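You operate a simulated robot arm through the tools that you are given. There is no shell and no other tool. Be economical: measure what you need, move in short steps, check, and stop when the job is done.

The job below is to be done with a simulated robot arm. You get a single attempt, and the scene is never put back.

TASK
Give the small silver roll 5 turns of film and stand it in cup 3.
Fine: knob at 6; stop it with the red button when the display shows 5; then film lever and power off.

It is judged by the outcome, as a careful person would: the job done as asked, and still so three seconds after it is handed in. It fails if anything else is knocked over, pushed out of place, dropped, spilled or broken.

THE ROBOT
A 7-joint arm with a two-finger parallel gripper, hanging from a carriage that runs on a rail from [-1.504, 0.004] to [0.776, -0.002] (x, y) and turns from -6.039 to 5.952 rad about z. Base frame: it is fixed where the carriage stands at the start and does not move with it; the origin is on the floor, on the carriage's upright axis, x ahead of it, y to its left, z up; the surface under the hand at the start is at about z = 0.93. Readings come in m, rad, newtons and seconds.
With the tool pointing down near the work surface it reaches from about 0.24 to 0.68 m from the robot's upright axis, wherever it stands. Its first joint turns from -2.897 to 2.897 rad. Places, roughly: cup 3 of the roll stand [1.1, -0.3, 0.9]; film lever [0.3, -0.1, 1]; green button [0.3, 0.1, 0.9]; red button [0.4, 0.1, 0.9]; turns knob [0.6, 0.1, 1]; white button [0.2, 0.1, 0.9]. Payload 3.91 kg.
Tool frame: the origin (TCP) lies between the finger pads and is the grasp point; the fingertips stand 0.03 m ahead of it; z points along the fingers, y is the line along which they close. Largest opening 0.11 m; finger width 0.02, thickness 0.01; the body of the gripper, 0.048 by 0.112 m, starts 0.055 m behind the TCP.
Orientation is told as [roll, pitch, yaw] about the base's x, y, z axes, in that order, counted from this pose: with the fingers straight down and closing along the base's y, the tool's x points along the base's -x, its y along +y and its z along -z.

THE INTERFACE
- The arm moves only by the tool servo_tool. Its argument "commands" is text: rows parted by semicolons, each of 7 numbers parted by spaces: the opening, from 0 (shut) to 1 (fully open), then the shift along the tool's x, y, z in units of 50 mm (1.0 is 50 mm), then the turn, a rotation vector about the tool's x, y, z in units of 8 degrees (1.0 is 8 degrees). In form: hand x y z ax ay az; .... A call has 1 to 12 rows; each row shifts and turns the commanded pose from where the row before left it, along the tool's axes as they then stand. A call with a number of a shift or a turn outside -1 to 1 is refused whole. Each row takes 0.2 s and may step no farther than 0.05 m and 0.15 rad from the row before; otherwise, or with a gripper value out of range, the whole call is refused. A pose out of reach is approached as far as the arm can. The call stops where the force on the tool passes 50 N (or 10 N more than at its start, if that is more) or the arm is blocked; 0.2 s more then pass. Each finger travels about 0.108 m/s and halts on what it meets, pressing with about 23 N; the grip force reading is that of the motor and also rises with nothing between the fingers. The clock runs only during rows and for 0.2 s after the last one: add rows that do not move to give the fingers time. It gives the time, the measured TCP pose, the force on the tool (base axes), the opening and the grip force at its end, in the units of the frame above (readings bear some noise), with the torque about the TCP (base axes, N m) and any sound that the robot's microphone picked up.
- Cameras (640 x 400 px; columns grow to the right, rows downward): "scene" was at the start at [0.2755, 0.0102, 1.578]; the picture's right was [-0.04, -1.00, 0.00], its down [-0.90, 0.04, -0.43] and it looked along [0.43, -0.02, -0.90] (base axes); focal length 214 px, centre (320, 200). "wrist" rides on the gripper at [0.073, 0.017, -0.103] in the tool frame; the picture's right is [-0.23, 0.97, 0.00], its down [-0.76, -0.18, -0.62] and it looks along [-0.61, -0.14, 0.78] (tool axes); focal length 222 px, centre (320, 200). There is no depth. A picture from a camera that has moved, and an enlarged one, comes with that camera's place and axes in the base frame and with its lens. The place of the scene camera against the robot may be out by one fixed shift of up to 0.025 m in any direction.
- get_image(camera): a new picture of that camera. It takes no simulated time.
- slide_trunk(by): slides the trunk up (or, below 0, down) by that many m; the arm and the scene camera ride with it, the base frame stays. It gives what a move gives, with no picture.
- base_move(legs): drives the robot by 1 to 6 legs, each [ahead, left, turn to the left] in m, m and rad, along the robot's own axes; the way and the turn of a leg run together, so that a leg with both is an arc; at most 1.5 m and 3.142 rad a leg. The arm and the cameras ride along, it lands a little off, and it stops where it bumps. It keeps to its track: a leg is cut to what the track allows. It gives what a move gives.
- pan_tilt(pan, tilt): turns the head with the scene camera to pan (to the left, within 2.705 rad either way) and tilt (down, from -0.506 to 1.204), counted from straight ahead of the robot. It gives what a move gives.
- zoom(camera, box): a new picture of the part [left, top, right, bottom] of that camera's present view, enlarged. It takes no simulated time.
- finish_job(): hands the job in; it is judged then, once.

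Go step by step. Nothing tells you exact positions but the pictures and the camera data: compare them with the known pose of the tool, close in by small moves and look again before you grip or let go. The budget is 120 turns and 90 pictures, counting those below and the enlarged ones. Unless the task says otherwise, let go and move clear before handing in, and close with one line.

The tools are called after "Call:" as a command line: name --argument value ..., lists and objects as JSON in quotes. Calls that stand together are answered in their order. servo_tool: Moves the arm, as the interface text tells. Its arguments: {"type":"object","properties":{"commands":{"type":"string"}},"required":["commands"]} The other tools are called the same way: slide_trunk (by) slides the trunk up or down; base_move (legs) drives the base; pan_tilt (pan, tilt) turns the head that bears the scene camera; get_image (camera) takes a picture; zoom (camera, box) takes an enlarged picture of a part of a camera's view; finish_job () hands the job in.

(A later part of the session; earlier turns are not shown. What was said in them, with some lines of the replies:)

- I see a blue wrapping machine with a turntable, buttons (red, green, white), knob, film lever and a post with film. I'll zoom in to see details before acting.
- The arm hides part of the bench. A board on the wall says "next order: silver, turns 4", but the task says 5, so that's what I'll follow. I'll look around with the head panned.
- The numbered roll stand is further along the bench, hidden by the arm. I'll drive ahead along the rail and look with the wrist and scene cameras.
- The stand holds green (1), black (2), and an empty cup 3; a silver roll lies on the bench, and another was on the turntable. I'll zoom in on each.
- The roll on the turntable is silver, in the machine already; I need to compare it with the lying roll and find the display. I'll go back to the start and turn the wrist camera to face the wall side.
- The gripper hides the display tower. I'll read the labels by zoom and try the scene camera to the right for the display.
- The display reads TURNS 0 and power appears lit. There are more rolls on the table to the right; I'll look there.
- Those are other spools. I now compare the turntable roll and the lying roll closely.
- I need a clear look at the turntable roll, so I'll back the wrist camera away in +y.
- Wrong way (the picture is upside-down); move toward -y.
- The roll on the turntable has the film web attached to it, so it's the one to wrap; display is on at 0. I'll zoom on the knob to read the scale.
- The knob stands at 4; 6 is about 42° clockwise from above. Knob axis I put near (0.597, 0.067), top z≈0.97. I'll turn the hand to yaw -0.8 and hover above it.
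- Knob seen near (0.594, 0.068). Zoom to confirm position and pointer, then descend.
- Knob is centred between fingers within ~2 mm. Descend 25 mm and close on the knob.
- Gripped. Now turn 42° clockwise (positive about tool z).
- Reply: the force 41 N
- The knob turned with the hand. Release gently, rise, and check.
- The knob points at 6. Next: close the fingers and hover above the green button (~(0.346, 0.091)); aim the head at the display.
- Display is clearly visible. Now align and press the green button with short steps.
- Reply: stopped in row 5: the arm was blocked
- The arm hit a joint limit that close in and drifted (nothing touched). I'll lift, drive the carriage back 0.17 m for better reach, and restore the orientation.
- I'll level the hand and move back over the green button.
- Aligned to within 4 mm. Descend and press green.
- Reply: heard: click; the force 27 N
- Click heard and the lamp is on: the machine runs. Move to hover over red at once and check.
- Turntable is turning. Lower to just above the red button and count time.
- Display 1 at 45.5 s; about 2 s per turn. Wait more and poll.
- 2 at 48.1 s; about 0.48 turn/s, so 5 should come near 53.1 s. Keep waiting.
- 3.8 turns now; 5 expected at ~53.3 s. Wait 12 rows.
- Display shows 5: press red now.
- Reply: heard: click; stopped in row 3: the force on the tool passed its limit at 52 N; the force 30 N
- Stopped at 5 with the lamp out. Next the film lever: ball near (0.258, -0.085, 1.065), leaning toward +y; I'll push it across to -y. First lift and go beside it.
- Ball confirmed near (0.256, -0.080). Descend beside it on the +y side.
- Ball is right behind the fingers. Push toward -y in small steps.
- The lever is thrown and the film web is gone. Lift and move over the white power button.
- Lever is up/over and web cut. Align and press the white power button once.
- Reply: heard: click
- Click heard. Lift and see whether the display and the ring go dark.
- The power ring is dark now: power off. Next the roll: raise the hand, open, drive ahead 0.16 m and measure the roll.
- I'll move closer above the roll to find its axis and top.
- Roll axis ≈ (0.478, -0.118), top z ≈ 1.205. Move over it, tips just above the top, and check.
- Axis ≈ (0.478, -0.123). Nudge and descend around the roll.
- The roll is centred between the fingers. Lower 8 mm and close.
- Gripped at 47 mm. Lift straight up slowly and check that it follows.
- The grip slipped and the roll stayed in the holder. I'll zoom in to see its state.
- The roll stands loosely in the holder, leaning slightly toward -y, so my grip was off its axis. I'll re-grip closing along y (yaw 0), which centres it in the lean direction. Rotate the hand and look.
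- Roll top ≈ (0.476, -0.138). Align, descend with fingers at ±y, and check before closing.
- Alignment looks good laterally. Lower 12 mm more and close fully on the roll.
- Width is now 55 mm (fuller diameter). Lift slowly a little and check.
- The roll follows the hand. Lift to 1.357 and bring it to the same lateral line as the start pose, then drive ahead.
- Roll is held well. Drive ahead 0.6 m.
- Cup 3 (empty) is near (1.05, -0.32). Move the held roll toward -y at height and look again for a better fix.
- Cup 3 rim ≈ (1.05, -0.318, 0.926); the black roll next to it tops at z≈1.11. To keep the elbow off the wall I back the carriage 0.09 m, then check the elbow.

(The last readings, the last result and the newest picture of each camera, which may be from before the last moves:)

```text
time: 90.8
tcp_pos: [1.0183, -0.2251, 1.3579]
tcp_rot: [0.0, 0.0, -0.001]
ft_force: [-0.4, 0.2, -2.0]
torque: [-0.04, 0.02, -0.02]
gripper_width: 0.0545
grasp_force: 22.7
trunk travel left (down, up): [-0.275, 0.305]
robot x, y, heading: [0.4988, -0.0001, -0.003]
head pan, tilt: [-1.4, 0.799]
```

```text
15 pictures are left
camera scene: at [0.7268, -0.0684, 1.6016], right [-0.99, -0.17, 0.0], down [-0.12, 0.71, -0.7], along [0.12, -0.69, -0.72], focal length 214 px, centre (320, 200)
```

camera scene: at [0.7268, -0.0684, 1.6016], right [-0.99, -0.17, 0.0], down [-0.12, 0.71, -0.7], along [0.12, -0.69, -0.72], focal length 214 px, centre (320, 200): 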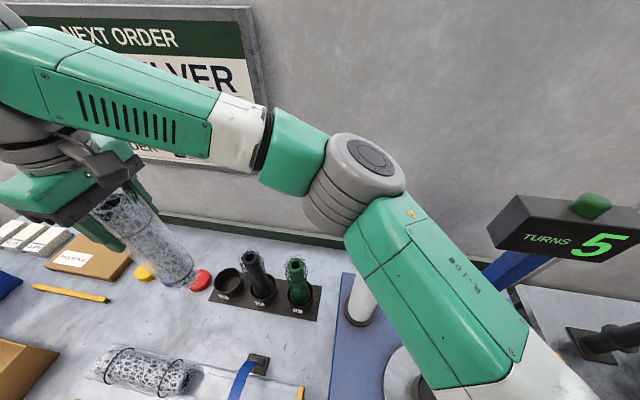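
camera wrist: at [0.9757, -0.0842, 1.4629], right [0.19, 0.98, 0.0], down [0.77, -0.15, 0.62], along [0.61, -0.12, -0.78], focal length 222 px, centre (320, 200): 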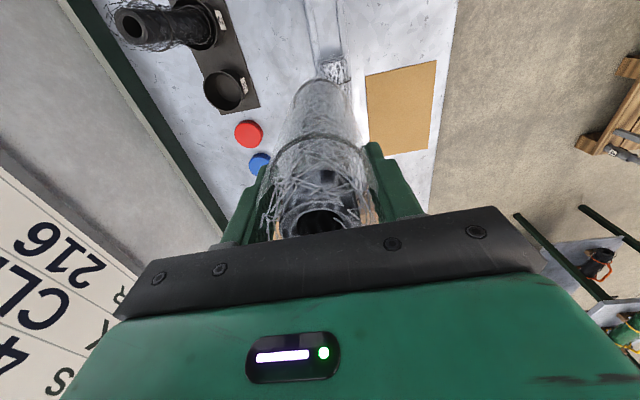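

Clear of the wall, and the scene view agrees: cup 3 ≈ (1.054, -0.318). Move over it at height and check.

Call:
servo_tool --commands "0 -0.24 -0.62 0 0 0 0; 0 -0.24 -0.62 0 0 0 0; 0 -0.24 -0.62 0 0 0 0; 0 0 0 0.7 0 0 0; 0 0 0 0.7 0 0 0; 0 0 0 0 0 0 0"

Call:
get_image --camera "scene"

Call:
get_image --camera "wrist"

```text
time: 92.2
tcp_pos: [1.0532, -0.3179, 1.288]
tcp_rot: [0.0, 0.0, 0.0]
ft_force: [-0.5, -0.2, -3.7]
torque: [-0.02, 0.02, -0.01]
gripper_width: 0.0546
grasp_force: 23.3
trunk travel left (down, up): [-0.275, 0.305]
robot x, y, heading: [0.4973, 0.0002, -0.003]
head pan, tilt: [-1.4, 0.799]
```

```text
14 pictures are left
camera scene: at [0.7268, -0.0682, 1.6016], right [-0.99, -0.17, 0.0], down [-0.12, 0.71, -0.7], along [0.12, -0.69, -0.72], focal length 214 px, centre (320, 200)
```

scene: 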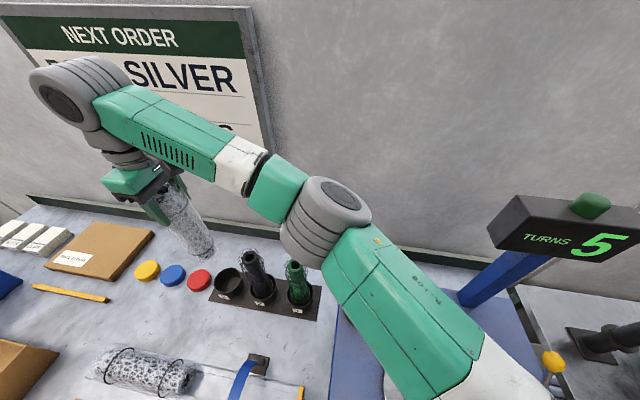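

```text
13 pictures are left
camera wrist: at [0.98, -0.301, 1.3916], right [0.23, 0.97, 0.0], down [0.76, -0.18, 0.62], along [0.61, -0.14, -0.78], focal length 222 px, centre (320, 200)
```

wrist: 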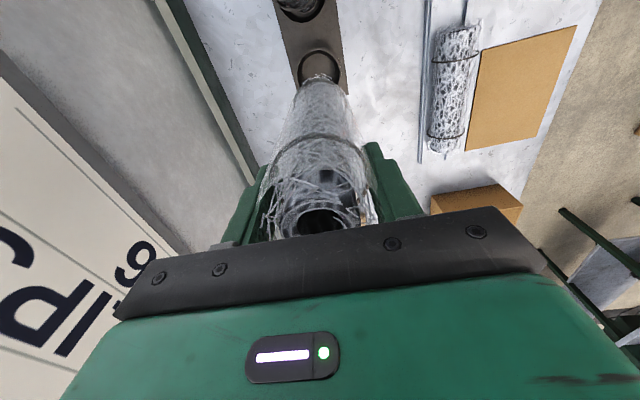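

Lateral alignment is good. Lower until the roll's bottom is just above the rim and look.

Call:
servo_tool --commands "0 0 0 0.7 0 0 0; 0 0 0 0.7 0 0 0; 0 0 0 0.6 0 0 0; 0 0 0 0.5 0 0 0; 0 0 0 0 0 0 0"

Call:
zoom --camera "scene" --box '[120, 160, 340, 340]'

Call:
get_image --camera "wrist"

```text
time: 93.4
tcp_pos: [1.0555, -0.3187, 1.1632]
tcp_rot: [0.0, 0.001, 0.001]
ft_force: [-0.1, -0.5, -2.3]
torque: [-0.01, -0.01, -0.04]
gripper_width: 0.0542
grasp_force: 23.2
trunk travel left (down, up): [-0.275, 0.305]
robot x, y, heading: [0.4984, -0.0006, -0.006]
head pan, tilt: [-1.4, 0.799]
```

```text
2.22 times, centred on (230, 250) of scene
camera zoom: at [0.7268, -0.0682, 1.6016], right [-0.99, -0.17, 0.0], down [-0.12, 0.71, -0.7], along [0.12, -0.69, -0.72], focal length 477 px, centre (520, 89)
```

zoom: 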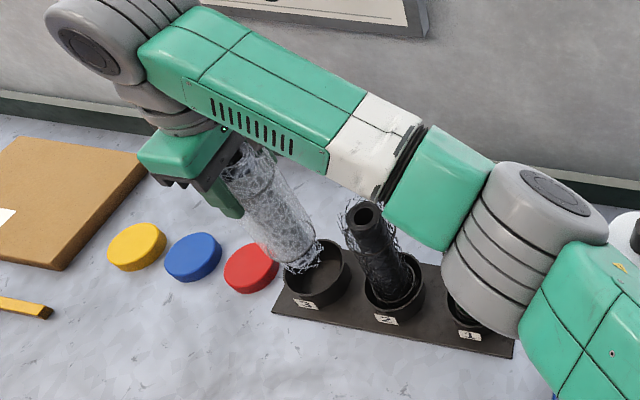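

```text
11 pictures are left
camera wrist: at [0.9823, -0.3008, 1.2671], right [0.23, 0.97, 0.0], down [0.76, -0.18, 0.62], along [0.61, -0.14, -0.78], focal length 222 px, centre (320, 200)
```

wrist: 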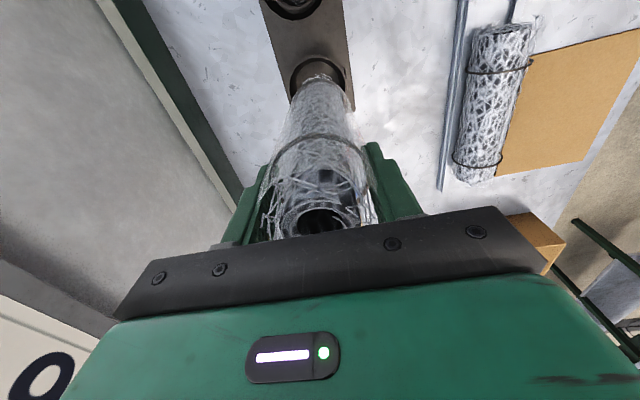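

The elbow has sunk close to the green roll in cup 1, which is risky. I'll retrace upward, raise the trunk so that the arm reaches down straighter with a higher elbow, and check.

Call:
servo_tool --commands "0 0 0 -0.6 0 0 0; 0 0 0 -0.7 0 0 0; 0 0 0 -0.7 0 0 0; 0 0 0 -0.7 0 0 0; 0 0 0 -0.7 0 0 0; 0 0 0 0 0 0 0"

Call:
slide_trunk --by 0.22

Call:
servo_tool --commands "0 0 0 0.8 0 0 0; 0 0 0 0.8 0 0 0; 0 0 0 0.8 0 0 0; 0 0 0 0.8 0 0 0; 0 0 0 0.8 0 0 0; 0 0 0 0 0 0 0"

Call:
get_image --camera "scene"

```text
time: 94.8
tcp_pos: [1.0546, -0.3174, 1.3326]
tcp_rot: [-0.001, 0.0, 0.0]
ft_force: [-0.3, -0.3, -1.9]
torque: [0.0, -0.03, -0.02]
gripper_width: 0.054
grasp_force: 22.6
trunk travel left (down, up): [-0.275, 0.305]
robot x, y, heading: [0.5017, 0.0007, -0.002]
head pan, tilt: [-1.4, 0.799]
```

```text
time: 97.1
tcp_pos: [1.0548, -0.318, 1.553]
tcp_rot: [0.001, 0.001, 0.001]
ft_force: [0.1, -0.2, -1.6]
torque: [-0.01, -0.02, -0.04]
gripper_width: 0.0541
grasp_force: 22.9
trunk travel left (down, up): [-0.495, 0.085]
robot x, y, heading: [0.4964, 0.0018, -0.001]
head pan, tilt: [-1.4, 0.799]
```

```text
time: 98.5
tcp_pos: [1.0527, -0.3165, 1.3486]
tcp_rot: [0.0, 0.0, 0.0]
ft_force: [0.6, -0.5, -2.9]
torque: [0.01, -0.02, 0.0]
gripper_width: 0.0541
grasp_force: 22.8
trunk travel left (down, up): [-0.495, 0.085]
robot x, y, heading: [0.5, -0.0005, -0.002]
head pan, tilt: [-1.4, 0.799]
```

```text
10 pictures are left
camera scene: at [0.7268, -0.0683, 1.8216], right [-0.99, -0.17, 0.0], down [-0.12, 0.71, -0.7], along [0.12, -0.69, -0.72], focal length 214 px, centre (320, 200)
```

scene: 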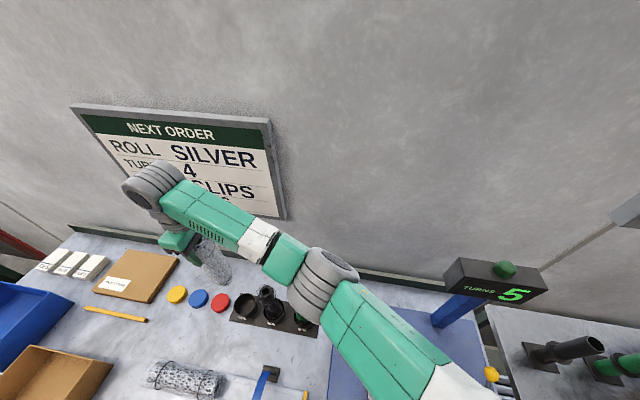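

Elbow is now higher. Continue down to TCP 1.20 and check again.

Call:
servo_tool --commands "0 0 0 0.6 0 0 0; 0 0 0 0.6 0 0 0; 0 0 0 0.6 0 0 0; 0 0 0 0.6 0 0 0; 0 0 0 0.5 0 0 0; 0 0 0 0 0 0 0"

Call:
zoom --camera "scene" --box '[120, 180, 380, 380]'

```text
time: 99.9
tcp_pos: [1.0569, -0.3168, 1.2062]
tcp_rot: [-0.001, 0.001, -0.002]
ft_force: [-0.2, -0.6, -2.9]
torque: [0.03, 0.04, -0.03]
gripper_width: 0.0542
grasp_force: 22.5
trunk travel left (down, up): [-0.495, 0.085]
robot x, y, heading: [0.4972, 0.0004, -0.006]
head pan, tilt: [-1.4, 0.799]
```

```text
2.00 times, centred on (250, 280) of scene
camera zoom: at [0.7269, -0.0683, 1.8216], right [-0.99, -0.17, 0.0], down [-0.12, 0.71, -0.7], along [0.12, -0.69, -0.72], focal length 429 px, centre (460, 40)
```

zoom: 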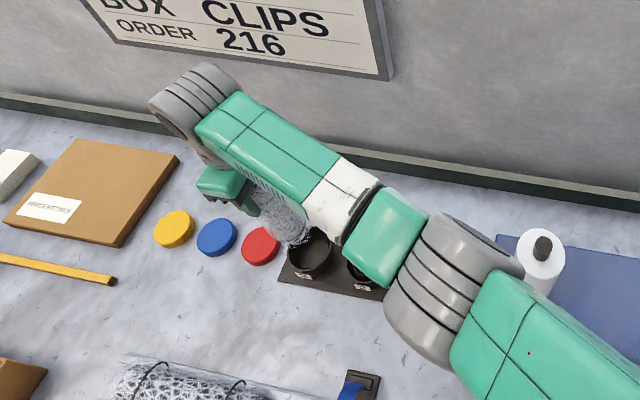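

Elbow is now well above the stand. Raise the trunk the last 0.08 m for more margin and lower the hand to 1.14.

Call:
slide_trunk --by 0.08

Call:
servo_tool --commands "0 0 0 0.6 0 0 0; 0 0 0 0.6 0 0 0; 0 0 0 0.6 0 0 0; 0 0 0 0.5 0 0 0; 0 0 0 0.4 0 0 0; 0 0 0 0 0 0 0"

Call:
zoom --camera "scene" --box '[120, 180, 380, 380]'

```text
time: 101.1
tcp_pos: [1.057, -0.319, 1.2878]
tcp_rot: [-0.001, 0.002, -0.002]
ft_force: [0.0, 0.0, -2.5]
torque: [0.01, 0.0, 0.02]
gripper_width: 0.0539
grasp_force: 22.5
trunk travel left (down, up): [-0.575, 0.005]
robot x, y, heading: [0.5001, -0.0022, -0.004]
head pan, tilt: [-1.4, 0.799]
```

```text
time: 102.5
tcp_pos: [1.0533, -0.3189, 1.1525]
tcp_rot: [-0.001, -0.002, -0.001]
ft_force: [0.2, 0.2, -2.0]
torque: [-0.01, -0.01, 0.0]
gripper_width: 0.0534
grasp_force: 23.1
trunk travel left (down, up): [-0.575, 0.005]
robot x, y, heading: [0.4973, 0.0013, 0.0]
head pan, tilt: [-1.4, 0.799]
```

```text
2.00 times, centred on (250, 280) of scene
camera zoom: at [0.7269, -0.0683, 1.9016], right [-0.99, -0.17, 0.0], down [-0.12, 0.71, -0.7], along [0.12, -0.69, -0.72], focal length 429 px, centre (460, 40)
```

zoom: 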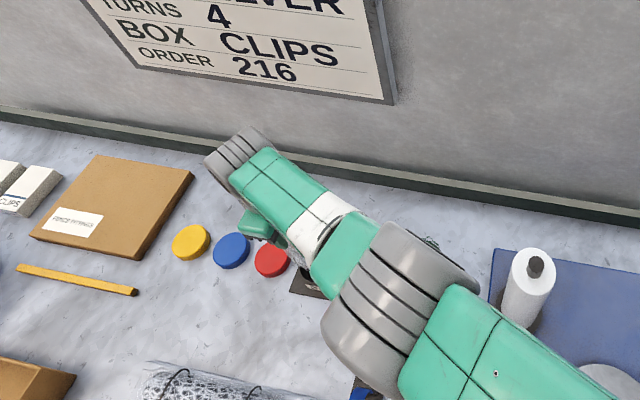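

Elbow is high and clear. Check the alignment with the wrist camera.

Call:
zoom --camera "wrist" --box '[220, 30, 420, 240]'

```text
1.90 times, centred on (320, 135) of wrist
camera zoom: at [0.9804, -0.2996, 1.2564], right [0.23, 0.97, 0.0], down [0.76, -0.18, 0.62], along [0.61, -0.14, -0.78], focal length 423 px, centre (320, 324)
```

zoom: 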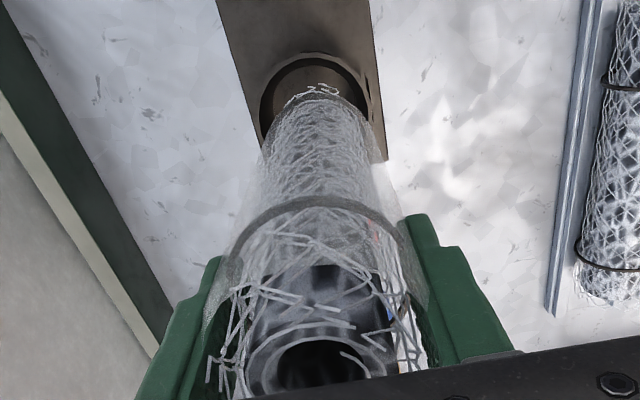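

Aligned within a few mm. Lower 35 mm into the cup, watching force.

Call:
servo_tool --commands "0 0 -0.04 0.25 0 0 0; 0 0 0 0.25 0 0 0; 0 0 0 0.2 0 0 0; 0 0 0 0 0 0 0"

Call:
zoom --camera "wrist" --box '[220, 30, 420, 240]'

```text
time: 103.5
tcp_pos: [1.0428, -0.309, 1.1244]
tcp_rot: [0.002, -0.002, 0.0]
ft_force: [-2.5, 2.2, 5.6]
torque: [0.37, 0.54, -0.03]
gripper_width: 0.0532
grasp_force: 23.4
out of reach, approached as far as the arm can: row 1, 2
trunk travel left (down, up): [-0.575, 0.005]
robot x, y, heading: [0.4975, -0.0023, -0.0]
head pan, tilt: [-1.4, 0.799]
```

```text
1.90 times, centred on (320, 135) of wrist
camera zoom: at [0.9701, -0.2913, 1.2288], right [0.23, 0.97, 0.0], down [0.76, -0.18, 0.62], along [0.61, -0.14, -0.78], focal length 423 px, centre (320, 324)
```

zoom: 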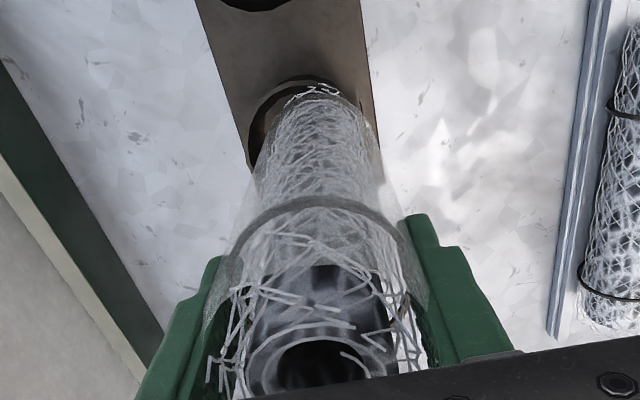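

Arm is at full stretch, and the roll touched the rim lightly. Back up, bring the carriage ahead 0.06 m, and re-align.

Call:
servo_tool --commands "0 0 0 -0.5 0 0 0; 0 0 0 -0.5 0 0 0; 0 0 0 -0.3 0 0 0; 0 0 0 0 0 0 0"

Call:
base_move --legs '[[0.06, 0, 0]]'

```text
time: 104.5
tcp_pos: [1.0459, -0.3105, 1.1883]
tcp_rot: [-0.001, -0.001, -0.001]
ft_force: [1.1, -0.7, -2.0]
torque: [-0.02, 0.02, 0.01]
gripper_width: 0.053
grasp_force: 23.1
trunk travel left (down, up): [-0.575, 0.005]
robot x, y, heading: [0.5, 0.0003, -0.004]
head pan, tilt: [-1.4, 0.799]
```

```text
time: 105.4
tcp_pos: [1.1023, -0.3117, 1.189]
tcp_rot: [-0.001, -0.001, 0.0]
ft_force: [0.0, 0.1, -2.9]
torque: [0.0, -0.04, -0.02]
gripper_width: 0.0531
grasp_force: 22.5
trunk travel left (down, up): [-0.575, 0.005]
robot x, y, heading: [0.5552, 0.0007, -0.002]
head pan, tilt: [-1.4, 0.799]
```

Call:
servo_tool --commands "0 0.49 -0.08 0 0 0 0; 0 0.475 -0.08 0 0 0 0; 0 0 0 0.4 0 0 0; 0 0 0 0.4 0 0 0; 0 0 0 0 0 0 0"

Call:
get_image --camera "wrist"

Call:
get_image --camera "scene"

```text
time: 106.6
tcp_pos: [1.0538, -0.3199, 1.1511]
tcp_rot: [-0.001, 0.001, 0.0]
ft_force: [0.4, -0.7, -3.2]
torque: [-0.05, -0.01, -0.02]
gripper_width: 0.053
grasp_force: 22.8
trunk travel left (down, up): [-0.575, 0.005]
robot x, y, heading: [0.5549, -0.0001, -0.007]
head pan, tilt: [-1.4, 0.799]
```

```text
5 pictures are left
camera wrist: at [0.9806, -0.3004, 1.2547], right [0.23, 0.97, 0.0], down [0.76, -0.18, 0.62], along [0.61, -0.14, -0.78], focal length 222 px, centre (320, 200)
```

wrist: 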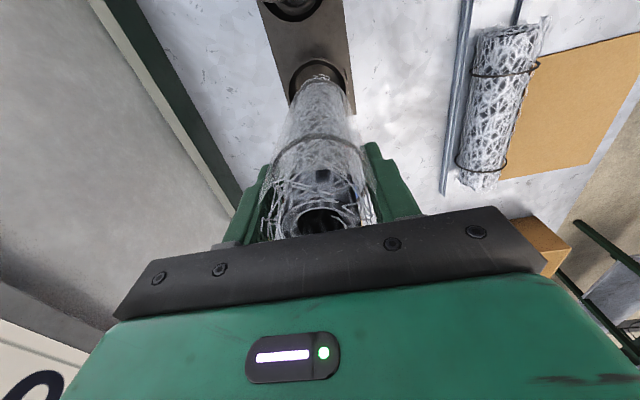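

```text
4 pictures are left
camera scene: at [0.784, -0.0686, 1.9016], right [-0.99, -0.17, 0.0], down [-0.12, 0.71, -0.7], along [0.12, -0.69, -0.72], focal length 214 px, centre (320, 200)
```

scene: 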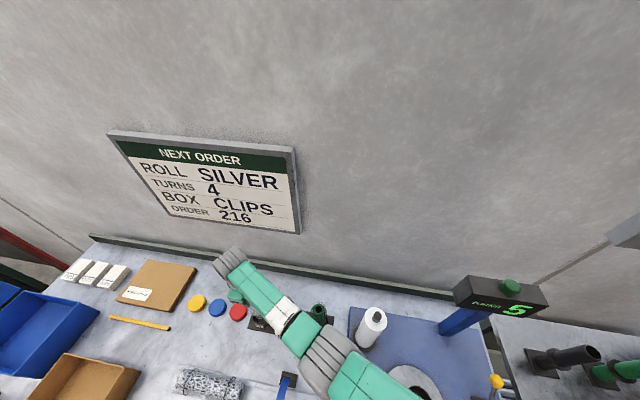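

Aligned again, green roll is upright, elbow clear. Lower into the cup.

Call:
servo_tool --commands "0 0 0 0.25 0 0 0; 0 0 0 0.25 0 0 0; 0 0 0 0.2 0 0 0; 0 0 0 0.1 0 0 0; 0 0 0 0 0 0 0"

```text
time: 107.8
tcp_pos: [1.0542, -0.3182, 1.1085]
tcp_rot: [0.0, -0.001, 0.0]
ft_force: [0.6, 0.1, -1.9]
torque: [-0.01, 0.01, -0.02]
gripper_width: 0.053
grasp_force: 22.9
trunk travel left (down, up): [-0.575, 0.005]
robot x, y, heading: [0.5606, -0.0019, -0.006]
head pan, tilt: [-1.4, 0.799]
```

The roll's bottom has passed the rim with no contact. Continue in small steps until it touches.

Call:
servo_tool --commands "0 0 0 0.08 0 0 0; 0 0 0 0.08 0 0 0; 0 0 0 0 0 0 0"

Call:
servo_tool --commands "0 0 0 0.06 0 0 0; 0 0 0 0.06 0 0 0; 0 0 0 0 0 0 0"

```text
time: 108.6
tcp_pos: [1.0532, -0.3188, 1.1012]
tcp_rot: [0.002, 0.0, 0.0]
ft_force: [-0.6, -0.5, -3.0]
torque: [-0.01, -0.05, -0.01]
gripper_width: 0.0533
grasp_force: 23.5
trunk travel left (down, up): [-0.575, 0.005]
robot x, y, heading: [0.5588, -0.0001, -0.001]
head pan, tilt: [-1.4, 0.799]
```

```text
time: 109.4
tcp_pos: [1.0542, -0.3194, 1.095]
tcp_rot: [-0.001, 0.0, 0.0]
ft_force: [0.4, 0.3, -1.8]
torque: [-0.03, 0.0, -0.02]
gripper_width: 0.0535
grasp_force: 22.8
trunk travel left (down, up): [-0.575, 0.005]
robot x, y, heading: [0.5544, -0.0013, -0.002]
head pan, tilt: [-1.4, 0.799]
```

Call:
servo_tool --commands "0 0 0 0.06 0 0 0; 0 0 0 0.06 0 0 0; 0 0 0 0 0 0 0"

Call:
zoom --camera "wrist" --box '[220, 30, 420, 240]'

```text
time: 110.2
tcp_pos: [1.0541, -0.3198, 1.0881]
tcp_rot: [0.0, 0.0, 0.002]
ft_force: [-0.2, 0.2, -3.1]
torque: [0.01, 0.01, 0.02]
gripper_width: 0.0533
grasp_force: 23.0
trunk travel left (down, up): [-0.575, 0.005]
robot x, y, heading: [0.5566, -0.0037, -0.005]
head pan, tilt: [-1.4, 0.799]
```

```text
1.90 times, centred on (320, 135) of wrist
camera zoom: at [0.9807, -0.3017, 1.1929], right [0.23, 0.97, 0.0], down [0.76, -0.18, 0.62], along [0.61, -0.14, -0.78], focal length 423 px, centre (320, 324)
```

zoom: 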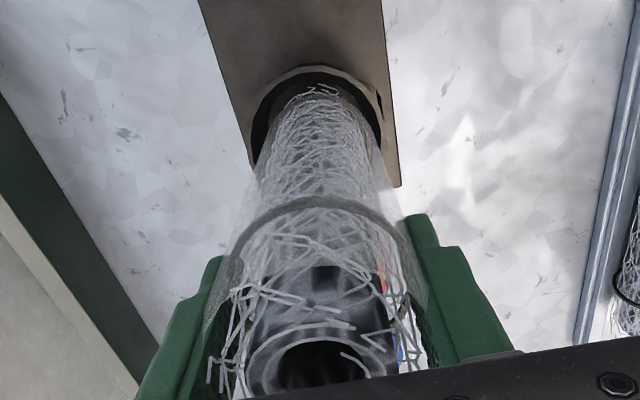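

The roll is inside the cup, not yet on the bottom. Continue down.

Call:
servo_tool --commands "0 0 0 0.05 0 0 0; 0 0 0 0.05 0 0 0; 0 0 0 0 0 0 0"

Call:
servo_tool --commands "0 0 0 0.05 0 0 0; 0 0 0 0.05 0 0 0; 0 0 0 0 0 0 0"

```text
time: 111.0
tcp_pos: [1.0537, -0.3182, 1.0838]
tcp_rot: [0.0, 0.0, -0.001]
ft_force: [1.0, 0.0, -3.9]
torque: [0.03, 0.01, -0.02]
gripper_width: 0.0532
grasp_force: 23.1
trunk travel left (down, up): [-0.575, 0.005]
robot x, y, heading: [0.5555, -0.0024, 0.001]
head pan, tilt: [-1.4, 0.799]
```

```text
time: 111.8
tcp_pos: [1.0536, -0.3189, 1.0781]
tcp_rot: [-0.001, 0.0, 0.0]
ft_force: [-0.8, -0.1, -2.6]
torque: [0.02, -0.02, 0.02]
gripper_width: 0.0533
grasp_force: 23.2
trunk travel left (down, up): [-0.575, 0.005]
robot x, y, heading: [0.5553, -0.0007, -0.004]
head pan, tilt: [-1.4, 0.799]
```

Call:
servo_tool --commands "0 0 0 0.06 0 0 0; 0 0 0 0.06 0 0 0; 0 0 0 0 0 0 0"

Call:
servo_tool --commands "0 0 0 0.06 0 0 0; 0 0 0 0.04 0 0 0; 0 0 0 0 0 0 0"

```text
time: 112.6
tcp_pos: [1.0553, -0.3192, 1.0738]
tcp_rot: [-0.002, -0.001, 0.002]
ft_force: [-4.2, 2.3, 16.9]
torque: [0.52, 0.33, 0.07]
gripper_width: 0.0532
grasp_force: 22.6
trunk travel left (down, up): [-0.575, 0.005]
robot x, y, heading: [0.5558, -0.0022, -0.005]
head pan, tilt: [-1.4, 0.799]
```

```text
time: 113.4
tcp_pos: [1.0553, -0.3189, 1.0679]
tcp_rot: [-0.001, -0.001, 0.001]
ft_force: [-0.9, 0.8, 13.5]
torque: [0.24, -0.2, 0.02]
gripper_width: 0.0533
grasp_force: 23.5
trunk travel left (down, up): [-0.575, 0.005]
robot x, y, heading: [0.5568, -0.0018, -0.003]
head pan, tilt: [-1.4, 0.799]
```

It touched bottom at z≈1.075 (about 15 N). Open the fingers slowly.

Call:
servo_tool --commands "0.47 0 0 -0.04 0 0 0; 0.52 0 0 0 0 0 0; 0.6 0 0 0 0 0 0; 0.75 0 0 0 0 0 0; 0.95 0 0 0 0 0 0; 0.95 0 0 0 0 0 0; 0.95 0 0 0 0 0 0"

Call:
get_image --camera "wrist"

```text
time: 115.0
tcp_pos: [1.0547, -0.3191, 1.0693]
tcp_rot: [0.0, 0.0, 0.001]
ft_force: [0.6, 0.0, 0.3]
torque: [0.04, 0.01, -0.02]
gripper_width: 0.1046
grasp_force: 0.1
trunk travel left (down, up): [-0.575, 0.005]
robot x, y, heading: [0.5576, 0.001, 0.003]
head pan, tilt: [-1.4, 0.799]
```

```text
2 pictures are left
camera wrist: at [0.9813, -0.3007, 1.1733], right [0.23, 0.97, 0.0], down [0.76, -0.18, 0.62], along [0.61, -0.14, -0.78], focal length 222 px, centre (320, 200)
```

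wrist: 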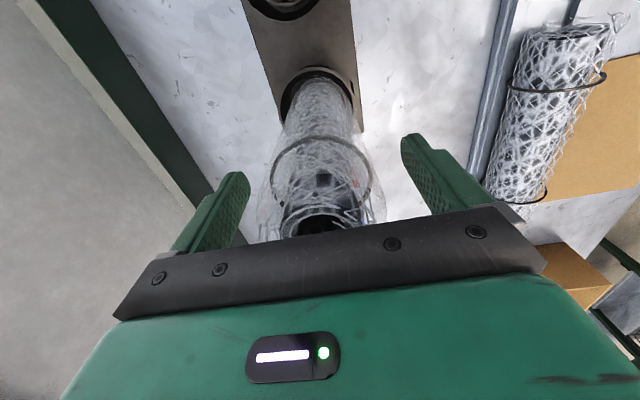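

The roll stands in the cup, fingers free on both sides. Rise straight up and take a check picture.

Call:
servo_tool --commands "1 0 0 -0.4 0 0 0; 1 0 0 -0.6 0 0 0; 1 0 0 -0.8 0 0 0; 1 0 0 -0.8 0 0 0; 1 0 0 -0.8 0 0 0; 1 0 0 -0.8 0 0 0; 1 0 0 -0.8 0 0 0; 1 0 0.8 0 0 0 0; 1 0 0.8 0 0 0 0; 1 0 0 0 0 0 0"

Call:
get_image --camera "wrist"

```text
time: 117.2
tcp_pos: [1.0527, -0.2391, 1.3184]
tcp_rot: [0.002, 0.0, -0.001]
ft_force: [0.1, -0.8, -0.3]
torque: [0.0, -0.01, 0.03]
gripper_width: 0.1099
grasp_force: 0.0
trunk travel left (down, up): [-0.575, 0.005]
robot x, y, heading: [0.5558, -0.0037, -0.004]
head pan, tilt: [-1.4, 0.799]
```

```text
1 pictures are left
camera wrist: at [0.9787, -0.2211, 1.4221], right [0.23, 0.97, 0.0], down [0.76, -0.18, 0.62], along [0.61, -0.14, -0.78], focal length 222 px, centre (320, 200)
```

wrist: 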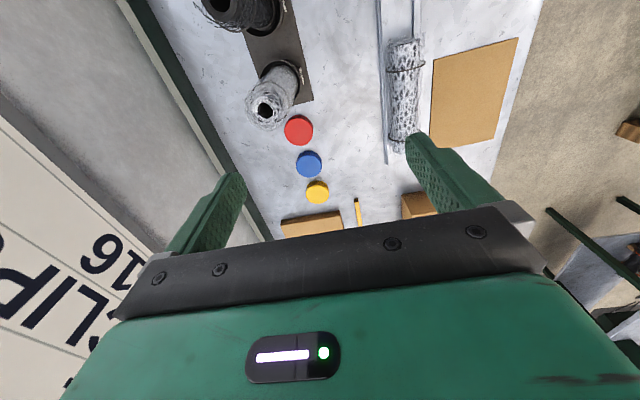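

The wrapped roll stands upright in cup 3 and the hand is clear of it. The machine is stopped at 5 turns, the film is cut and the power is off, so I'm handing in.

Call:
finish_job

```text
The job is handed in.
```

The small silver roll has its 5 turns of film and stands in cup 3, with the knob at 6, the film lever thrown and the power off. The wall board says 4 turns, but I followed your 5.
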